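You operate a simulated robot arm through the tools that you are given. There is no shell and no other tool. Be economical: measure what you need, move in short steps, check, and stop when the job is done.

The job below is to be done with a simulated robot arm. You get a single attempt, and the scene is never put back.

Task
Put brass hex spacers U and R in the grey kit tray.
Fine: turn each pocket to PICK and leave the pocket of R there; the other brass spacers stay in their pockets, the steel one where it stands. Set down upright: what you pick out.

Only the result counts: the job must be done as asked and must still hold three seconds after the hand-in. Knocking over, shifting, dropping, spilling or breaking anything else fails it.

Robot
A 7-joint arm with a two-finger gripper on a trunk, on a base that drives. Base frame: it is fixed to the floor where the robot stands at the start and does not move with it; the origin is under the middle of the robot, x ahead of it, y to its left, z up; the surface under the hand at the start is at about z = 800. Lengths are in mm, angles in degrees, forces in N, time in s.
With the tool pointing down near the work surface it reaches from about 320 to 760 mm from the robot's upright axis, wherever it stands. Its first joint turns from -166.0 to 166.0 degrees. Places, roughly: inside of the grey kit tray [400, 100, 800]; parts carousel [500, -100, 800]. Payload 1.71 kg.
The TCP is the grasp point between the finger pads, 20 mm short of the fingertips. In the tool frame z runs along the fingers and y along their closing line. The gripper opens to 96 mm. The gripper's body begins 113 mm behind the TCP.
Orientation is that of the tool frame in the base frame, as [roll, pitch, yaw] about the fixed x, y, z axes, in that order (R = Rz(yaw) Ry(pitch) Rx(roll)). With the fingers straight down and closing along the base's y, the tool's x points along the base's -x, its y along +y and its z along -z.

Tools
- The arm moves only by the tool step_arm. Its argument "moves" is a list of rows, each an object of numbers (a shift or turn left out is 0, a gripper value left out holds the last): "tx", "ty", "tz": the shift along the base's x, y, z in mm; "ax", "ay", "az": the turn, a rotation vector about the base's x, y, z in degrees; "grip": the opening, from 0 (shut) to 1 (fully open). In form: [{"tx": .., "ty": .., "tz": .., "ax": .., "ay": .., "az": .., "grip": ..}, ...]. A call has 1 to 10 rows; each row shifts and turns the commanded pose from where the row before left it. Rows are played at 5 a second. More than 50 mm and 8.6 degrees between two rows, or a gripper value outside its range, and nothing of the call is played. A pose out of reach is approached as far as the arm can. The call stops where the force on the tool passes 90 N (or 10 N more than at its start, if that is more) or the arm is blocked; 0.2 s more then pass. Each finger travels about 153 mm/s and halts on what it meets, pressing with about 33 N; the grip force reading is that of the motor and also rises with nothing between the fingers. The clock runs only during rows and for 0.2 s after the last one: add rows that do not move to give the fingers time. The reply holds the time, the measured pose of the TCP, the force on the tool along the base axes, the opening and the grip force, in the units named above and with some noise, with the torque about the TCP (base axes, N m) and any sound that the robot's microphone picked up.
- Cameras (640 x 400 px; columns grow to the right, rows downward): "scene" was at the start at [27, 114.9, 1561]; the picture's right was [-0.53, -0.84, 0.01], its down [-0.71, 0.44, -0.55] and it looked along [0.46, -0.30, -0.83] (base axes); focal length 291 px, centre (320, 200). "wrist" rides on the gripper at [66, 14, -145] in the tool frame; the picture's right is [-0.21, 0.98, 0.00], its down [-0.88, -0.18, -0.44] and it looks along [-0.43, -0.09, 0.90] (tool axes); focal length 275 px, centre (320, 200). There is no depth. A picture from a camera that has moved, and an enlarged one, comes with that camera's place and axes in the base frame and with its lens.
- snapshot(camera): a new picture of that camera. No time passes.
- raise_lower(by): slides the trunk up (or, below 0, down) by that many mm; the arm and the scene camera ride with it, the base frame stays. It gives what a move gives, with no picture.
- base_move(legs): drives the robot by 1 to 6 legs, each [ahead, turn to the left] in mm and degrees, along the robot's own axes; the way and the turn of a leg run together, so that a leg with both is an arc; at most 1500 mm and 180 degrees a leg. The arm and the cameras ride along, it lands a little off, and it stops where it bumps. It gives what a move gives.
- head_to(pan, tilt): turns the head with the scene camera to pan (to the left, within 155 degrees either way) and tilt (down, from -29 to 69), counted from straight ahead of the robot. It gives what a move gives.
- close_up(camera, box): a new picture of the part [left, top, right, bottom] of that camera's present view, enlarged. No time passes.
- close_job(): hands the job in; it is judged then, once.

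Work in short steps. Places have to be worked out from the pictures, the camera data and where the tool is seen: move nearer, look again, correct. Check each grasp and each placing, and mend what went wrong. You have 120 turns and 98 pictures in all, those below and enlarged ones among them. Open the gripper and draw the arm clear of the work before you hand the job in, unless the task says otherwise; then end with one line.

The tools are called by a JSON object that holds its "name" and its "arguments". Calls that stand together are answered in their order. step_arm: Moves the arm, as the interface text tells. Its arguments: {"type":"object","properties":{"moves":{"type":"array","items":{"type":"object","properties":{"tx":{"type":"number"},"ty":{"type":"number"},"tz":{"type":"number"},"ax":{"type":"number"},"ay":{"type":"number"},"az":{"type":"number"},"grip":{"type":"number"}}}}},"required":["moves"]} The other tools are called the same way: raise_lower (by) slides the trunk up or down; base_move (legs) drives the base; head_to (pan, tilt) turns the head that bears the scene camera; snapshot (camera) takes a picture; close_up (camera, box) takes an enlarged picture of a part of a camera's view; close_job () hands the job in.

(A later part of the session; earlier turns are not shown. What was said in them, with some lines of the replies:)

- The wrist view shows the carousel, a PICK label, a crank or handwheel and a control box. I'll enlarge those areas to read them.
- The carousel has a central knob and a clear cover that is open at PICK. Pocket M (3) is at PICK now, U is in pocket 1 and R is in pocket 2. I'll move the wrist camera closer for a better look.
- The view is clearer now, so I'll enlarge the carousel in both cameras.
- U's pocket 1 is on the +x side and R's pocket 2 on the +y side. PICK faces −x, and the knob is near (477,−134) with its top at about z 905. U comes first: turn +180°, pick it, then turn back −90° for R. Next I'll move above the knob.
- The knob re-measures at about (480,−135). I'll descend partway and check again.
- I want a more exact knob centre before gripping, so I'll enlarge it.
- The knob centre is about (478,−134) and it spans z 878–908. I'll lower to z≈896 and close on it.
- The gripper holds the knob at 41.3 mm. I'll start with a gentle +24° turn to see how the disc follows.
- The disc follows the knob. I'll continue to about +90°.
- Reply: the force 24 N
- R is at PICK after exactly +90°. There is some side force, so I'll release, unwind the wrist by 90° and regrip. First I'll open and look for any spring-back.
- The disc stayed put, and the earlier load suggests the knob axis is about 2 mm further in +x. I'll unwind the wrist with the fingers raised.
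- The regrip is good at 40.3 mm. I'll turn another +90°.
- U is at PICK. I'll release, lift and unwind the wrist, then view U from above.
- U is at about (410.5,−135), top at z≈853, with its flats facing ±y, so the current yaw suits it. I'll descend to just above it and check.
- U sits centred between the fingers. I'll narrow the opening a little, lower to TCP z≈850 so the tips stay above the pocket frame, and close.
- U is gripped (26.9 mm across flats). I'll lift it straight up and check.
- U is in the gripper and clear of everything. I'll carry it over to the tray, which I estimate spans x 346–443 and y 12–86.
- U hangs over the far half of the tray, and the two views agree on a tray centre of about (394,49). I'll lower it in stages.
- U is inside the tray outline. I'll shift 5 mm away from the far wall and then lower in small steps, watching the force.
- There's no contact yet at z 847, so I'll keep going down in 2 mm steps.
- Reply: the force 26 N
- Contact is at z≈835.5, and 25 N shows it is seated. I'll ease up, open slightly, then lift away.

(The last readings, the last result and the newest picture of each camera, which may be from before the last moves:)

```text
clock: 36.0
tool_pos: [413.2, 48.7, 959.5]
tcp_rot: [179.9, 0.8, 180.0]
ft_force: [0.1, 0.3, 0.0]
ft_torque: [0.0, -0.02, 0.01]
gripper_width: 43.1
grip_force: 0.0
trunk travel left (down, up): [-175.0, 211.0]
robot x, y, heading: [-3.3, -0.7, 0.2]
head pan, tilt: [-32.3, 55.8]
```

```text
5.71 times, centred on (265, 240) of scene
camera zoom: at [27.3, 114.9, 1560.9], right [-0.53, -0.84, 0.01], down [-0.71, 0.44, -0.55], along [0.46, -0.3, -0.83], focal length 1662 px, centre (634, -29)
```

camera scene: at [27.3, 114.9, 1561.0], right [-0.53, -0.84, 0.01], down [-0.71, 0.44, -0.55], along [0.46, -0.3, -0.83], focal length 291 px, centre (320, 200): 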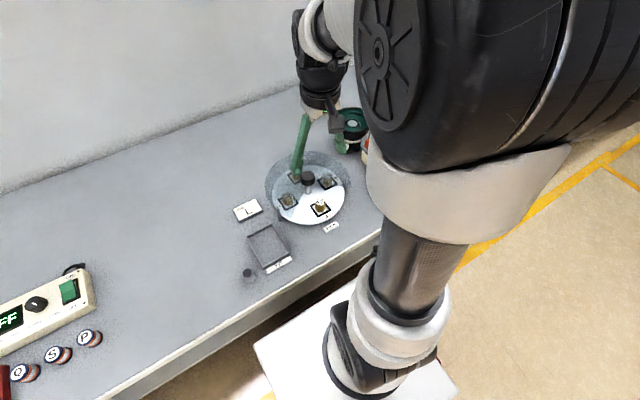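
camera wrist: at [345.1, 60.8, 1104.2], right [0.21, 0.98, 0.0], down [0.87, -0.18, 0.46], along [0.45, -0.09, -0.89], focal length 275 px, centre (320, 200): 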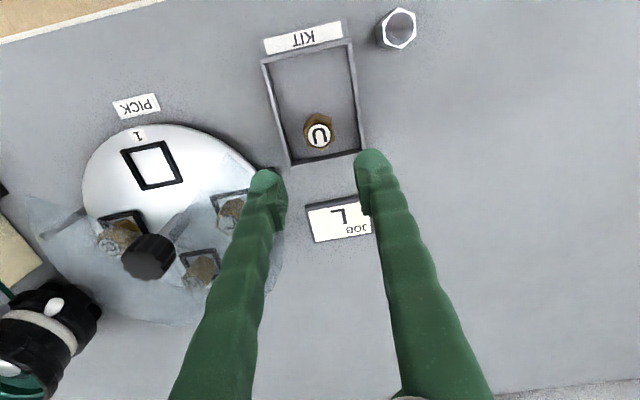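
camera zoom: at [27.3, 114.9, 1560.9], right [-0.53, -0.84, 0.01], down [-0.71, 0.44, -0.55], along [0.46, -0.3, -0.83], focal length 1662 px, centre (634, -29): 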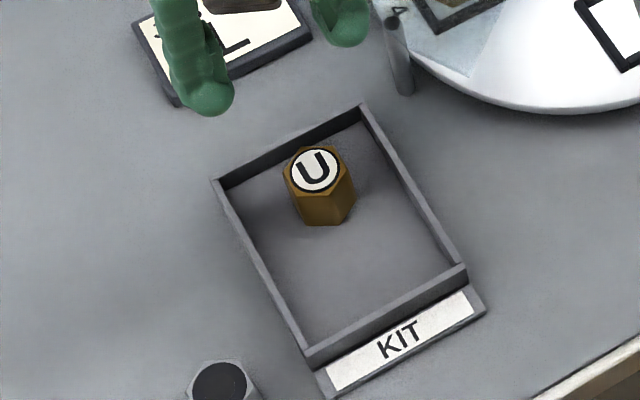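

U stands upright in the tray. For R the disc must turn −90°, so I'll go back over the knob while turning the wrist +90° (a range already used) and turn back from there.

{"name": "step_arm", "arguments": {"moves": [{"tx": 6.7, "ty": -18.4, "tz": 5, "az": 8.5, "grip": 0.8}, {"tx": 6.7, "ty": -18.4, "tz": 5, "az": 8.5}, {"tx": 6.7, "ty": -18.4, "az": 8.5}, {"tx": 6.7, "ty": -18.4, "az": 8.5}, {"tx": 6.7, "ty": -18.4, "az": 8.5}, {"tx": 6.7, "ty": -18.4, "az": 8.5}, {"tx": 6.7, "ty": -18.4, "az": 8.5}, {"tx": 6.7, "ty": -18.4, "az": 8.5}, {"tx": 6.7, "ty": -18.4, "az": 8.5}, {"tx": 6.7, "ty": -18.4, "az": 8.5}]}}

{"name": "step_arm", "arguments": {"moves": [{"az": 5, "tz": -20}, {"tz": -20}, {}]}}

{"name": "snapshot", "arguments": {"camera": "wrist"}}

```text
clock: 38.2
tool_pos: [480.2, -135.6, 969.3]
tcp_rot: [179.9, 1.0, -94.9]
ft_force: [-0.6, 0.5, -0.1]
ft_torque: [0.04, 0.02, 0.02]
gripper_width: 76.9
grip_force: 0.3
trunk travel left (down, up): [-175.0, 211.0]
robot x, y, heading: [1.1, 2.2, -0.1]
head pan, tilt: [-32.3, 55.8]
```

```text
clock: 39.0
tool_pos: [479.3, -135.1, 928.7]
tcp_rot: [179.9, 0.8, -90.0]
ft_force: [0.7, 1.0, 0.4]
ft_torque: [-0.01, 0.0, 0.01]
gripper_width: 76.7
grip_force: 0.0
trunk travel left (down, up): [-175.0, 211.0]
robot x, y, heading: [-0.5, 1.3, -0.2]
head pan, tilt: [-32.3, 55.8]
```

```text
54 pictures are left
camera wrist: at [465.3, -204.2, 1073.2], right [-0.98, 0.21, 0.0], down [0.19, 0.87, 0.46], along [0.09, 0.45, -0.89], focal length 275 px, centre (320, 200)
```

wrist: 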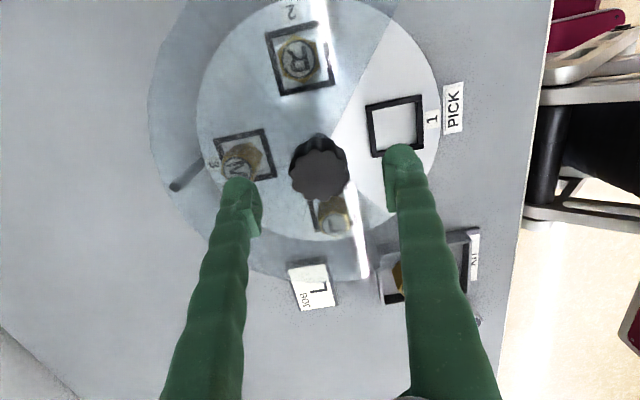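

The knob is between the fingers. I'll lower and grip.

{"name": "step_arm", "arguments": {"moves": [{"tz": -20}, {"tz": -13}, {}, {"grip": 0.3}, {}, {}]}}

{"name": "step_arm", "arguments": {"moves": [{"az": -3}, {"az": -4}, {"az": -5}, {"az": -6}, {"az": -6}, {"az": -6}, {"az": -6}, {"az": -5}, {"az": -4}]}}

{"name": "step_arm", "arguments": {"moves": [{"az": -4}, {"az": -5}, {"az": -6}, {"az": -6}, {"az": -6}, {"az": -6}, {"az": -5}, {"az": -4}, {"az": -3}, {}]}}

{"name": "snapshot", "arguments": {"camera": "wrist"}}

{"name": "close_up", "arguments": {"camera": "scene", "box": [225, 105, 385, 255]}}

```text
clock: 40.4
tool_pos: [479.5, -135.2, 896.9]
tcp_rot: [-180.0, 0.9, -89.9]
ft_force: [4.4, 0.0, -2.6]
ft_torque: [-0.23, -0.17, 0.01]
gripper_width: 40.2
grip_force: 34.7
trunk travel left (down, up): [-175.0, 211.0]
robot x, y, heading: [-3.4, -0.7, -0.2]
head pan, tilt: [-32.3, 55.8]
```

```text
clock: 42.4
tool_pos: [479.8, -134.4, 896.2]
tcp_rot: [179.9, 0.7, -135.1]
ft_force: [0.8, 5.8, -11.8]
ft_torque: [0.17, -0.07, 0.01]
gripper_width: 40.4
grip_force: 34.6
trunk travel left (down, up): [-175.0, 211.0]
robot x, y, heading: [-0.7, 1.4, 0.2]
head pan, tilt: [-32.3, 55.8]
```

```text
clock: 44.6
tool_pos: [477.6, -135.0, 895.7]
tcp_rot: [180.0, 0.6, -180.0]
ft_force: [-6.9, 9.4, -28.9]
ft_torque: [-0.04, 0.15, 0.0]
gripper_width: 40.1
grip_force: 35.2
trunk travel left (down, up): [-175.0, 211.0]
robot x, y, heading: [1.4, -1.6, -0.2]
head pan, tilt: [-32.3, 55.8]
```

```text
53 pictures are left
camera wrist: at [411.8, -122.1, 1040.7], right [0.21, 0.98, 0.0], down [0.87, -0.18, 0.45], along [0.45, -0.09, -0.89], focal length 275 px, centre (320, 200)
```

wrist: 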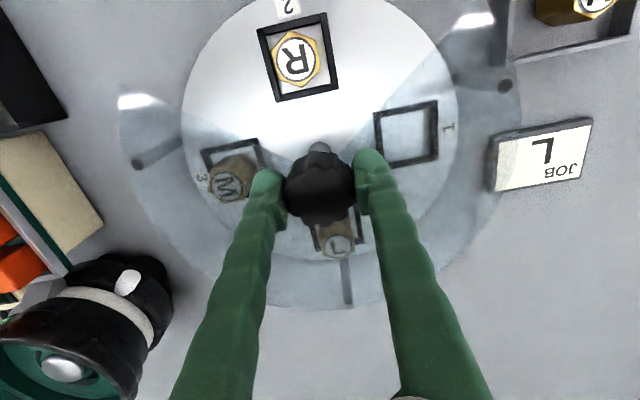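

```text
2.67 times, centred on (305, 180) of scene
camera zoom: at [28.3, 115.5, 1560.9], right [-0.53, -0.84, 0.01], down [-0.71, 0.44, -0.55], along [0.46, -0.3, -0.83], focal length 776 px, centre (360, 253)
```

zoom: 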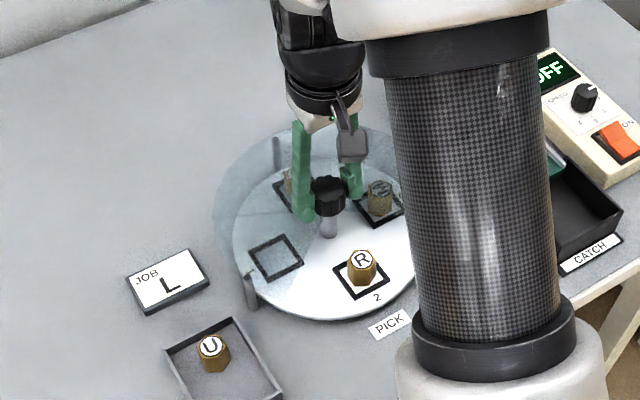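

R's pocket (2) is at PICK. I'll release, rise and move over R.

{"name": "step_arm", "arguments": {"moves": [{"grip": 0.8}, {}, {"tz": 30}, {"tz": 40}, {"tz": 10, "tx": -34}, {"tx": -35}, {}]}}

{"name": "close_up", "arguments": {"camera": "wrist", "box": [220, 60, 420, 260]}}

{"name": "close_up", "arguments": {"camera": "scene", "box": [270, 165, 370, 245]}}

```text
clock: 46.2
tool_pos: [410.5, -136.3, 977.5]
tcp_rot: [180.0, 0.7, 179.9]
ft_force: [0.7, -0.3, 0.7]
ft_torque: [-0.01, -0.01, 0.01]
gripper_width: 76.6
grip_force: 0.0
trunk travel left (down, up): [-175.0, 211.0]
robot x, y, heading: [-2.0, -4.9, -0.1]
head pan, tilt: [-32.3, 55.8]
```

```text
2.00 times, centred on (320, 160) of wrist
camera zoom: at [342.6, -122.8, 1121.3], right [0.21, 0.98, 0.0], down [0.87, -0.18, 0.46], along [0.45, -0.09, -0.89], focal length 551 px, centre (320, 280)
```

zoom: 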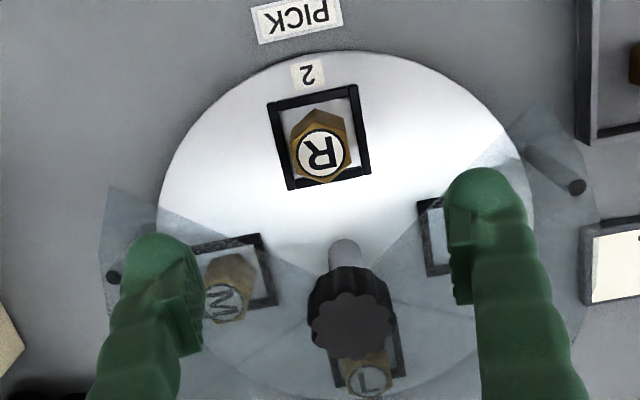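

```text
5.00 times, centred on (320, 205) of scene
camera zoom: at [27.3, 114.8, 1561.0], right [-0.53, -0.84, 0.01], down [-0.71, 0.44, -0.55], along [0.46, -0.3, -0.83], focal length 1454 px, centre (320, 175)
```

zoom: 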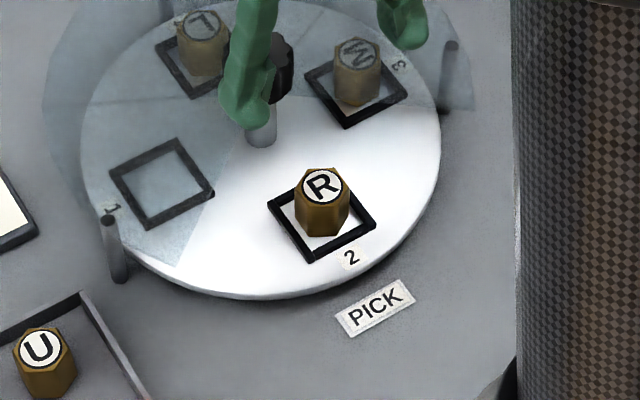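

R is at about (410,−135), the same place U was. I'll descend just above it, check, then grip.

{"name": "step_arm", "arguments": {"moves": [{"tz": -40, "ty": 1}, {"tz": -40}, {"tz": -17, "grip": 0.6}, {}]}}

{"name": "close_up", "arguments": {"camera": "wrist", "box": [220, 60, 420, 260]}}

```text
clock: 47.2
tool_pos: [408.4, -134.0, 880.3]
tcp_rot: [-179.8, 0.8, 180.0]
ft_force: [0.3, -0.6, -0.3]
ft_torque: [-0.03, 0.03, 0.01]
gripper_width: 57.9
grip_force: 0.0
trunk travel left (down, up): [-175.0, 211.0]
robot x, y, heading: [0.6, -2.4, -0.0]
head pan, tilt: [-32.3, 55.8]
```

```text
2.00 times, centred on (320, 160) of wrist
camera zoom: at [341.8, -121.3, 1023.9], right [0.21, 0.98, 0.0], down [0.87, -0.18, 0.46], along [0.45, -0.09, -0.89], focal length 551 px, centre (320, 280)
```

zoom: 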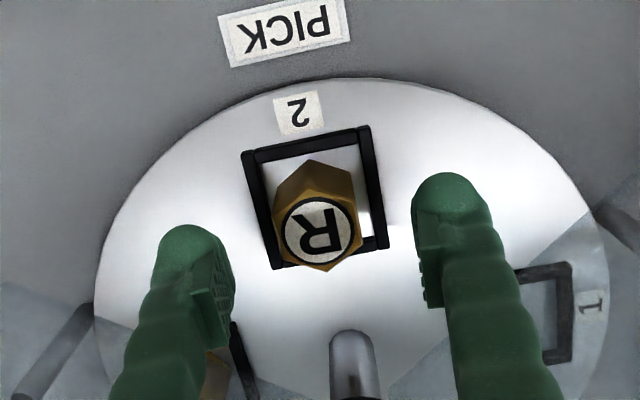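

R is centred to within about 1.5 mm. I'll correct that, lower and grip.

{"name": "step_arm", "arguments": {"moves": [{"tx": 1.5, "ty": -1, "tz": -14}, {"tz": -15}, {}, {"grip": 0.2}, {}, {}]}}

{"name": "step_arm", "arguments": {"moves": [{"tz": 8}, {"tz": 20}, {"tz": 30}, {"tz": 40}, {"tz": 20}, {}]}}

{"name": "snapshot", "arguments": {"camera": "wrist"}}

```text
clock: 48.6
tool_pos: [410.5, -135.7, 851.1]
tcp_rot: [-179.9, 0.8, 180.0]
ft_force: [-0.1, 0.4, -0.3]
ft_torque: [0.0, -0.04, 0.02]
gripper_width: 26.7
grip_force: 33.3
trunk travel left (down, up): [-175.0, 211.0]
robot x, y, heading: [-1.6, -1.1, 0.4]
head pan, tilt: [-32.3, 55.8]
```

```text
clock: 50.0
tool_pos: [412.8, -134.9, 970.2]
tcp_rot: [179.9, 0.8, -180.0]
ft_force: [-0.4, 0.5, -1.0]
ft_torque: [-0.04, 0.0, 0.01]
gripper_width: 26.9
grip_force: 32.6
trunk travel left (down, up): [-175.0, 211.0]
robot x, y, heading: [0.2, 0.2, 0.1]
head pan, tilt: [-32.3, 55.8]
```

```text
48 pictures are left
camera wrist: at [344.3, -122.4, 1113.5], right [0.21, 0.98, 0.0], down [0.87, -0.18, 0.46], along [0.45, -0.09, -0.89], focal length 275 px, centre (320, 200)
```

wrist: 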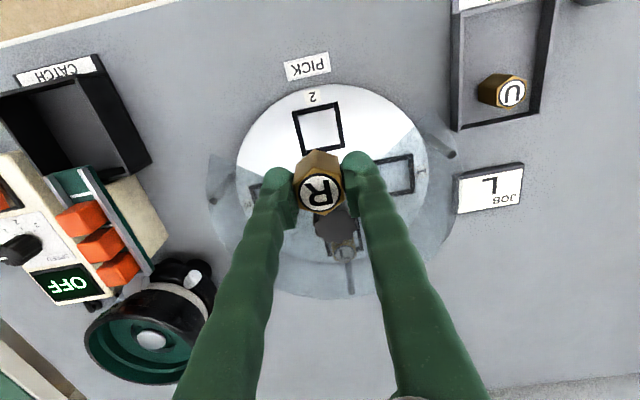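

R is held. I'll carry it to the near half of the tray, about (366,49).

{"name": "step_arm", "arguments": {"moves": [{"ty": 20}, {"ty": 35, "tx": -5}, {"ty": 35, "tx": -10}, {"ty": 35, "tx": -10}, {"ty": 35, "tx": -10}, {"ty": 24, "tx": -10}, {"tz": -30}, {"tz": -35}, {"tz": -30}, {}]}}

{"name": "snapshot", "arguments": {"camera": "wrist"}}

{"name": "close_up", "arguments": {"camera": "scene", "box": [220, 195, 320, 285]}}

```text
clock: 52.2
tool_pos: [365.2, 48.1, 874.9]
tcp_rot: [-180.0, 0.8, 179.9]
ft_force: [-0.1, 0.5, -2.1]
ft_torque: [0.01, -0.03, -0.03]
gripper_width: 26.8
grip_force: 33.0
trunk travel left (down, up): [-175.0, 211.0]
robot x, y, heading: [2.3, 2.9, 0.4]
head pan, tilt: [-32.3, 55.8]
```

```text
47 pictures are left
camera wrist: at [298.3, 60.7, 1018.5], right [0.21, 0.98, 0.0], down [0.87, -0.18, 0.46], along [0.45, -0.09, -0.89], focal length 275 px, centre (320, 200)
```

wrist: 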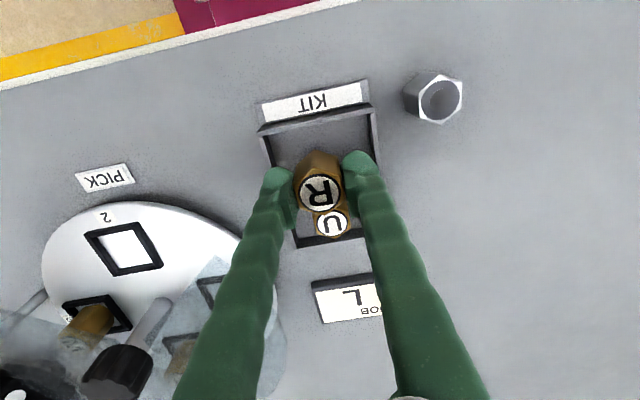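

```text
4.44 times, centred on (270, 240) of scene
camera zoom: at [26.9, 114.8, 1561.0], right [-0.54, -0.84, 0.01], down [-0.71, 0.44, -0.55], along [0.46, -0.3, -0.83], focal length 1293 px, centre (542, 22)
```

zoom: 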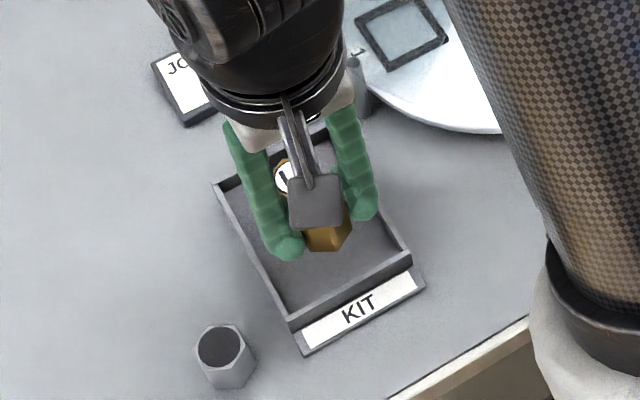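

R is clear of U and the walls. I'll lower to just above the floor, then seat it in small steps.

{"name": "step_arm", "arguments": {"moves": [{"tz": -15}, {"tz": -12}, {"tz": -6}, {"tz": -3}, {}]}}

{"name": "step_arm", "arguments": {"moves": [{"tz": -1.5}, {"tz": -1.5}, {}]}}

```text
clock: 53.4
tool_pos: [366.3, 48.8, 838.1]
tcp_rot: [-180.0, 0.8, 180.0]
ft_force: [0.2, -0.1, -2.1]
ft_torque: [0.0, 0.04, -0.01]
gripper_width: 26.7
grip_force: 32.8
trunk travel left (down, up): [-175.0, 211.0]
robot x, y, heading: [1.4, 0.7, 0.1]
head pan, tilt: [-32.3, 55.8]
```

```text
clock: 54.2
tool_pos: [365.4, 49.7, 835.5]
tcp_rot: [179.9, 1.0, 180.0]
ft_force: [-1.5, -0.4, 22.3]
ft_torque: [-0.04, 0.08, 0.0]
gripper_width: 26.9
grip_force: 33.3
trunk travel left (down, up): [-175.0, 211.0]
robot x, y, heading: [0.6, -3.1, -0.2]
head pan, tilt: [-32.3, 55.8]
```

R is seated, with 22 N at z 835.5. I'll ease up, release slightly and lift.

{"name": "step_arm", "arguments": {"moves": [{"tz": 1.5}, {}, {"grip": 0.4}, {}, {"grip": 0.45}, {"tz": 10}, {"tz": 25}, {"tz": 40}, {"tz": 50}, {"tz": 50}]}}

{"name": "snapshot", "arguments": {"camera": "wrist"}}

{"name": "close_up", "arguments": {"camera": "scene", "box": [225, 155, 385, 285]}}

```text
clock: 56.4
tool_pos: [365.6, 48.3, 1011.2]
tcp_rot: [180.0, 0.8, -180.0]
ft_force: [-0.1, 0.5, 0.3]
ft_torque: [0.03, -0.02, 0.0]
gripper_width: 43.4
grip_force: 0.1
trunk travel left (down, up): [-175.0, 211.0]
robot x, y, heading: [0.1, -0.9, -0.0]
head pan, tilt: [-32.3, 55.8]
```

```text
45 pictures are left
camera wrist: at [297.6, 60.9, 1155.2], right [0.21, 0.98, 0.0], down [0.87, -0.18, 0.46], along [0.45, -0.09, -0.89], focal length 275 px, centre (320, 200)
```

wrist: 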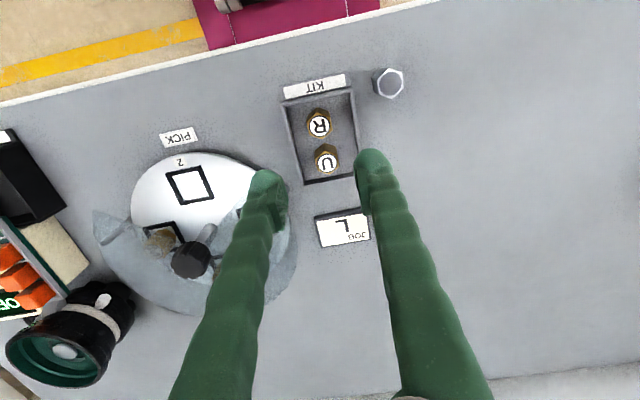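

```text
3.08 times, centred on (305, 220) of scene
camera zoom: at [26.1, 114.8, 1561.0], right [-0.54, -0.84, 0.01], down [-0.71, 0.44, -0.55], along [0.46, -0.3, -0.83], focal length 895 px, centre (366, 138)
```

zoom: 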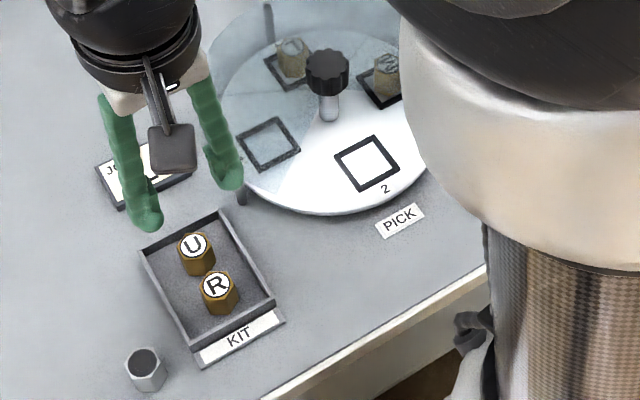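

Both spacers stand upright in the tray, pocket 2 is at PICK, and L and M are still in their pockets. I'll open the gripper and draw the arm higher.

{"name": "step_arm", "arguments": {"moves": [{"tz": 40, "tx": 10}, {"tz": 40, "tx": 20, "grip": 1}, {"tz": 40, "tx": 20}, {}]}}

{"name": "close_up", "arguments": {"camera": "scene", "box": [225, 135, 385, 285]}}

```text
clock: 57.4
tool_pos: [415.7, 48.0, 1130.6]
tcp_rot: [-179.9, 0.8, 179.9]
ft_force: [0.0, -0.6, 0.0]
ft_torque: [0.0, -0.01, -0.01]
gripper_width: 96.1
grip_force: 0.0
trunk travel left (down, up): [-175.0, 211.0]
robot x, y, heading: [-2.3, 0.8, -0.4]
head pan, tilt: [-32.3, 55.8]
```

```text
2.67 times, centred on (305, 210) of scene
camera zoom: at [26.7, 114.8, 1561.0], right [-0.53, -0.84, 0.01], down [-0.71, 0.44, -0.55], along [0.46, -0.3, -0.83], focal length 776 px, centre (360, 173)
```

zoom: 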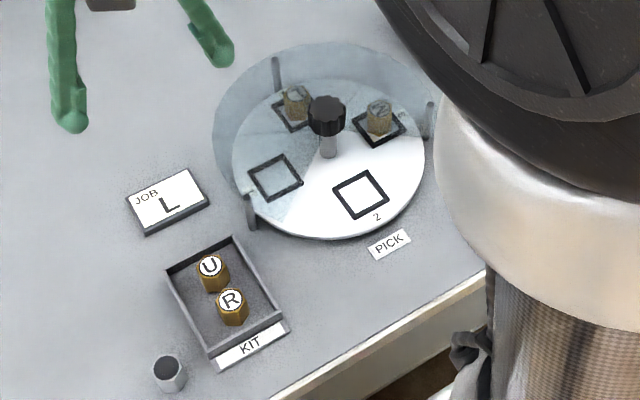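

The final picture shows everything in place and the arm is clear, so I'm handing the job in.

{"name": "close_job", "arguments": {}}

```text
The job is handed in.
```

Spacers U and R are upright in the grey kit tray, R's pocket (2) is at PICK, the other two brass spacers are still in their pockets and the steel one is where it stood.
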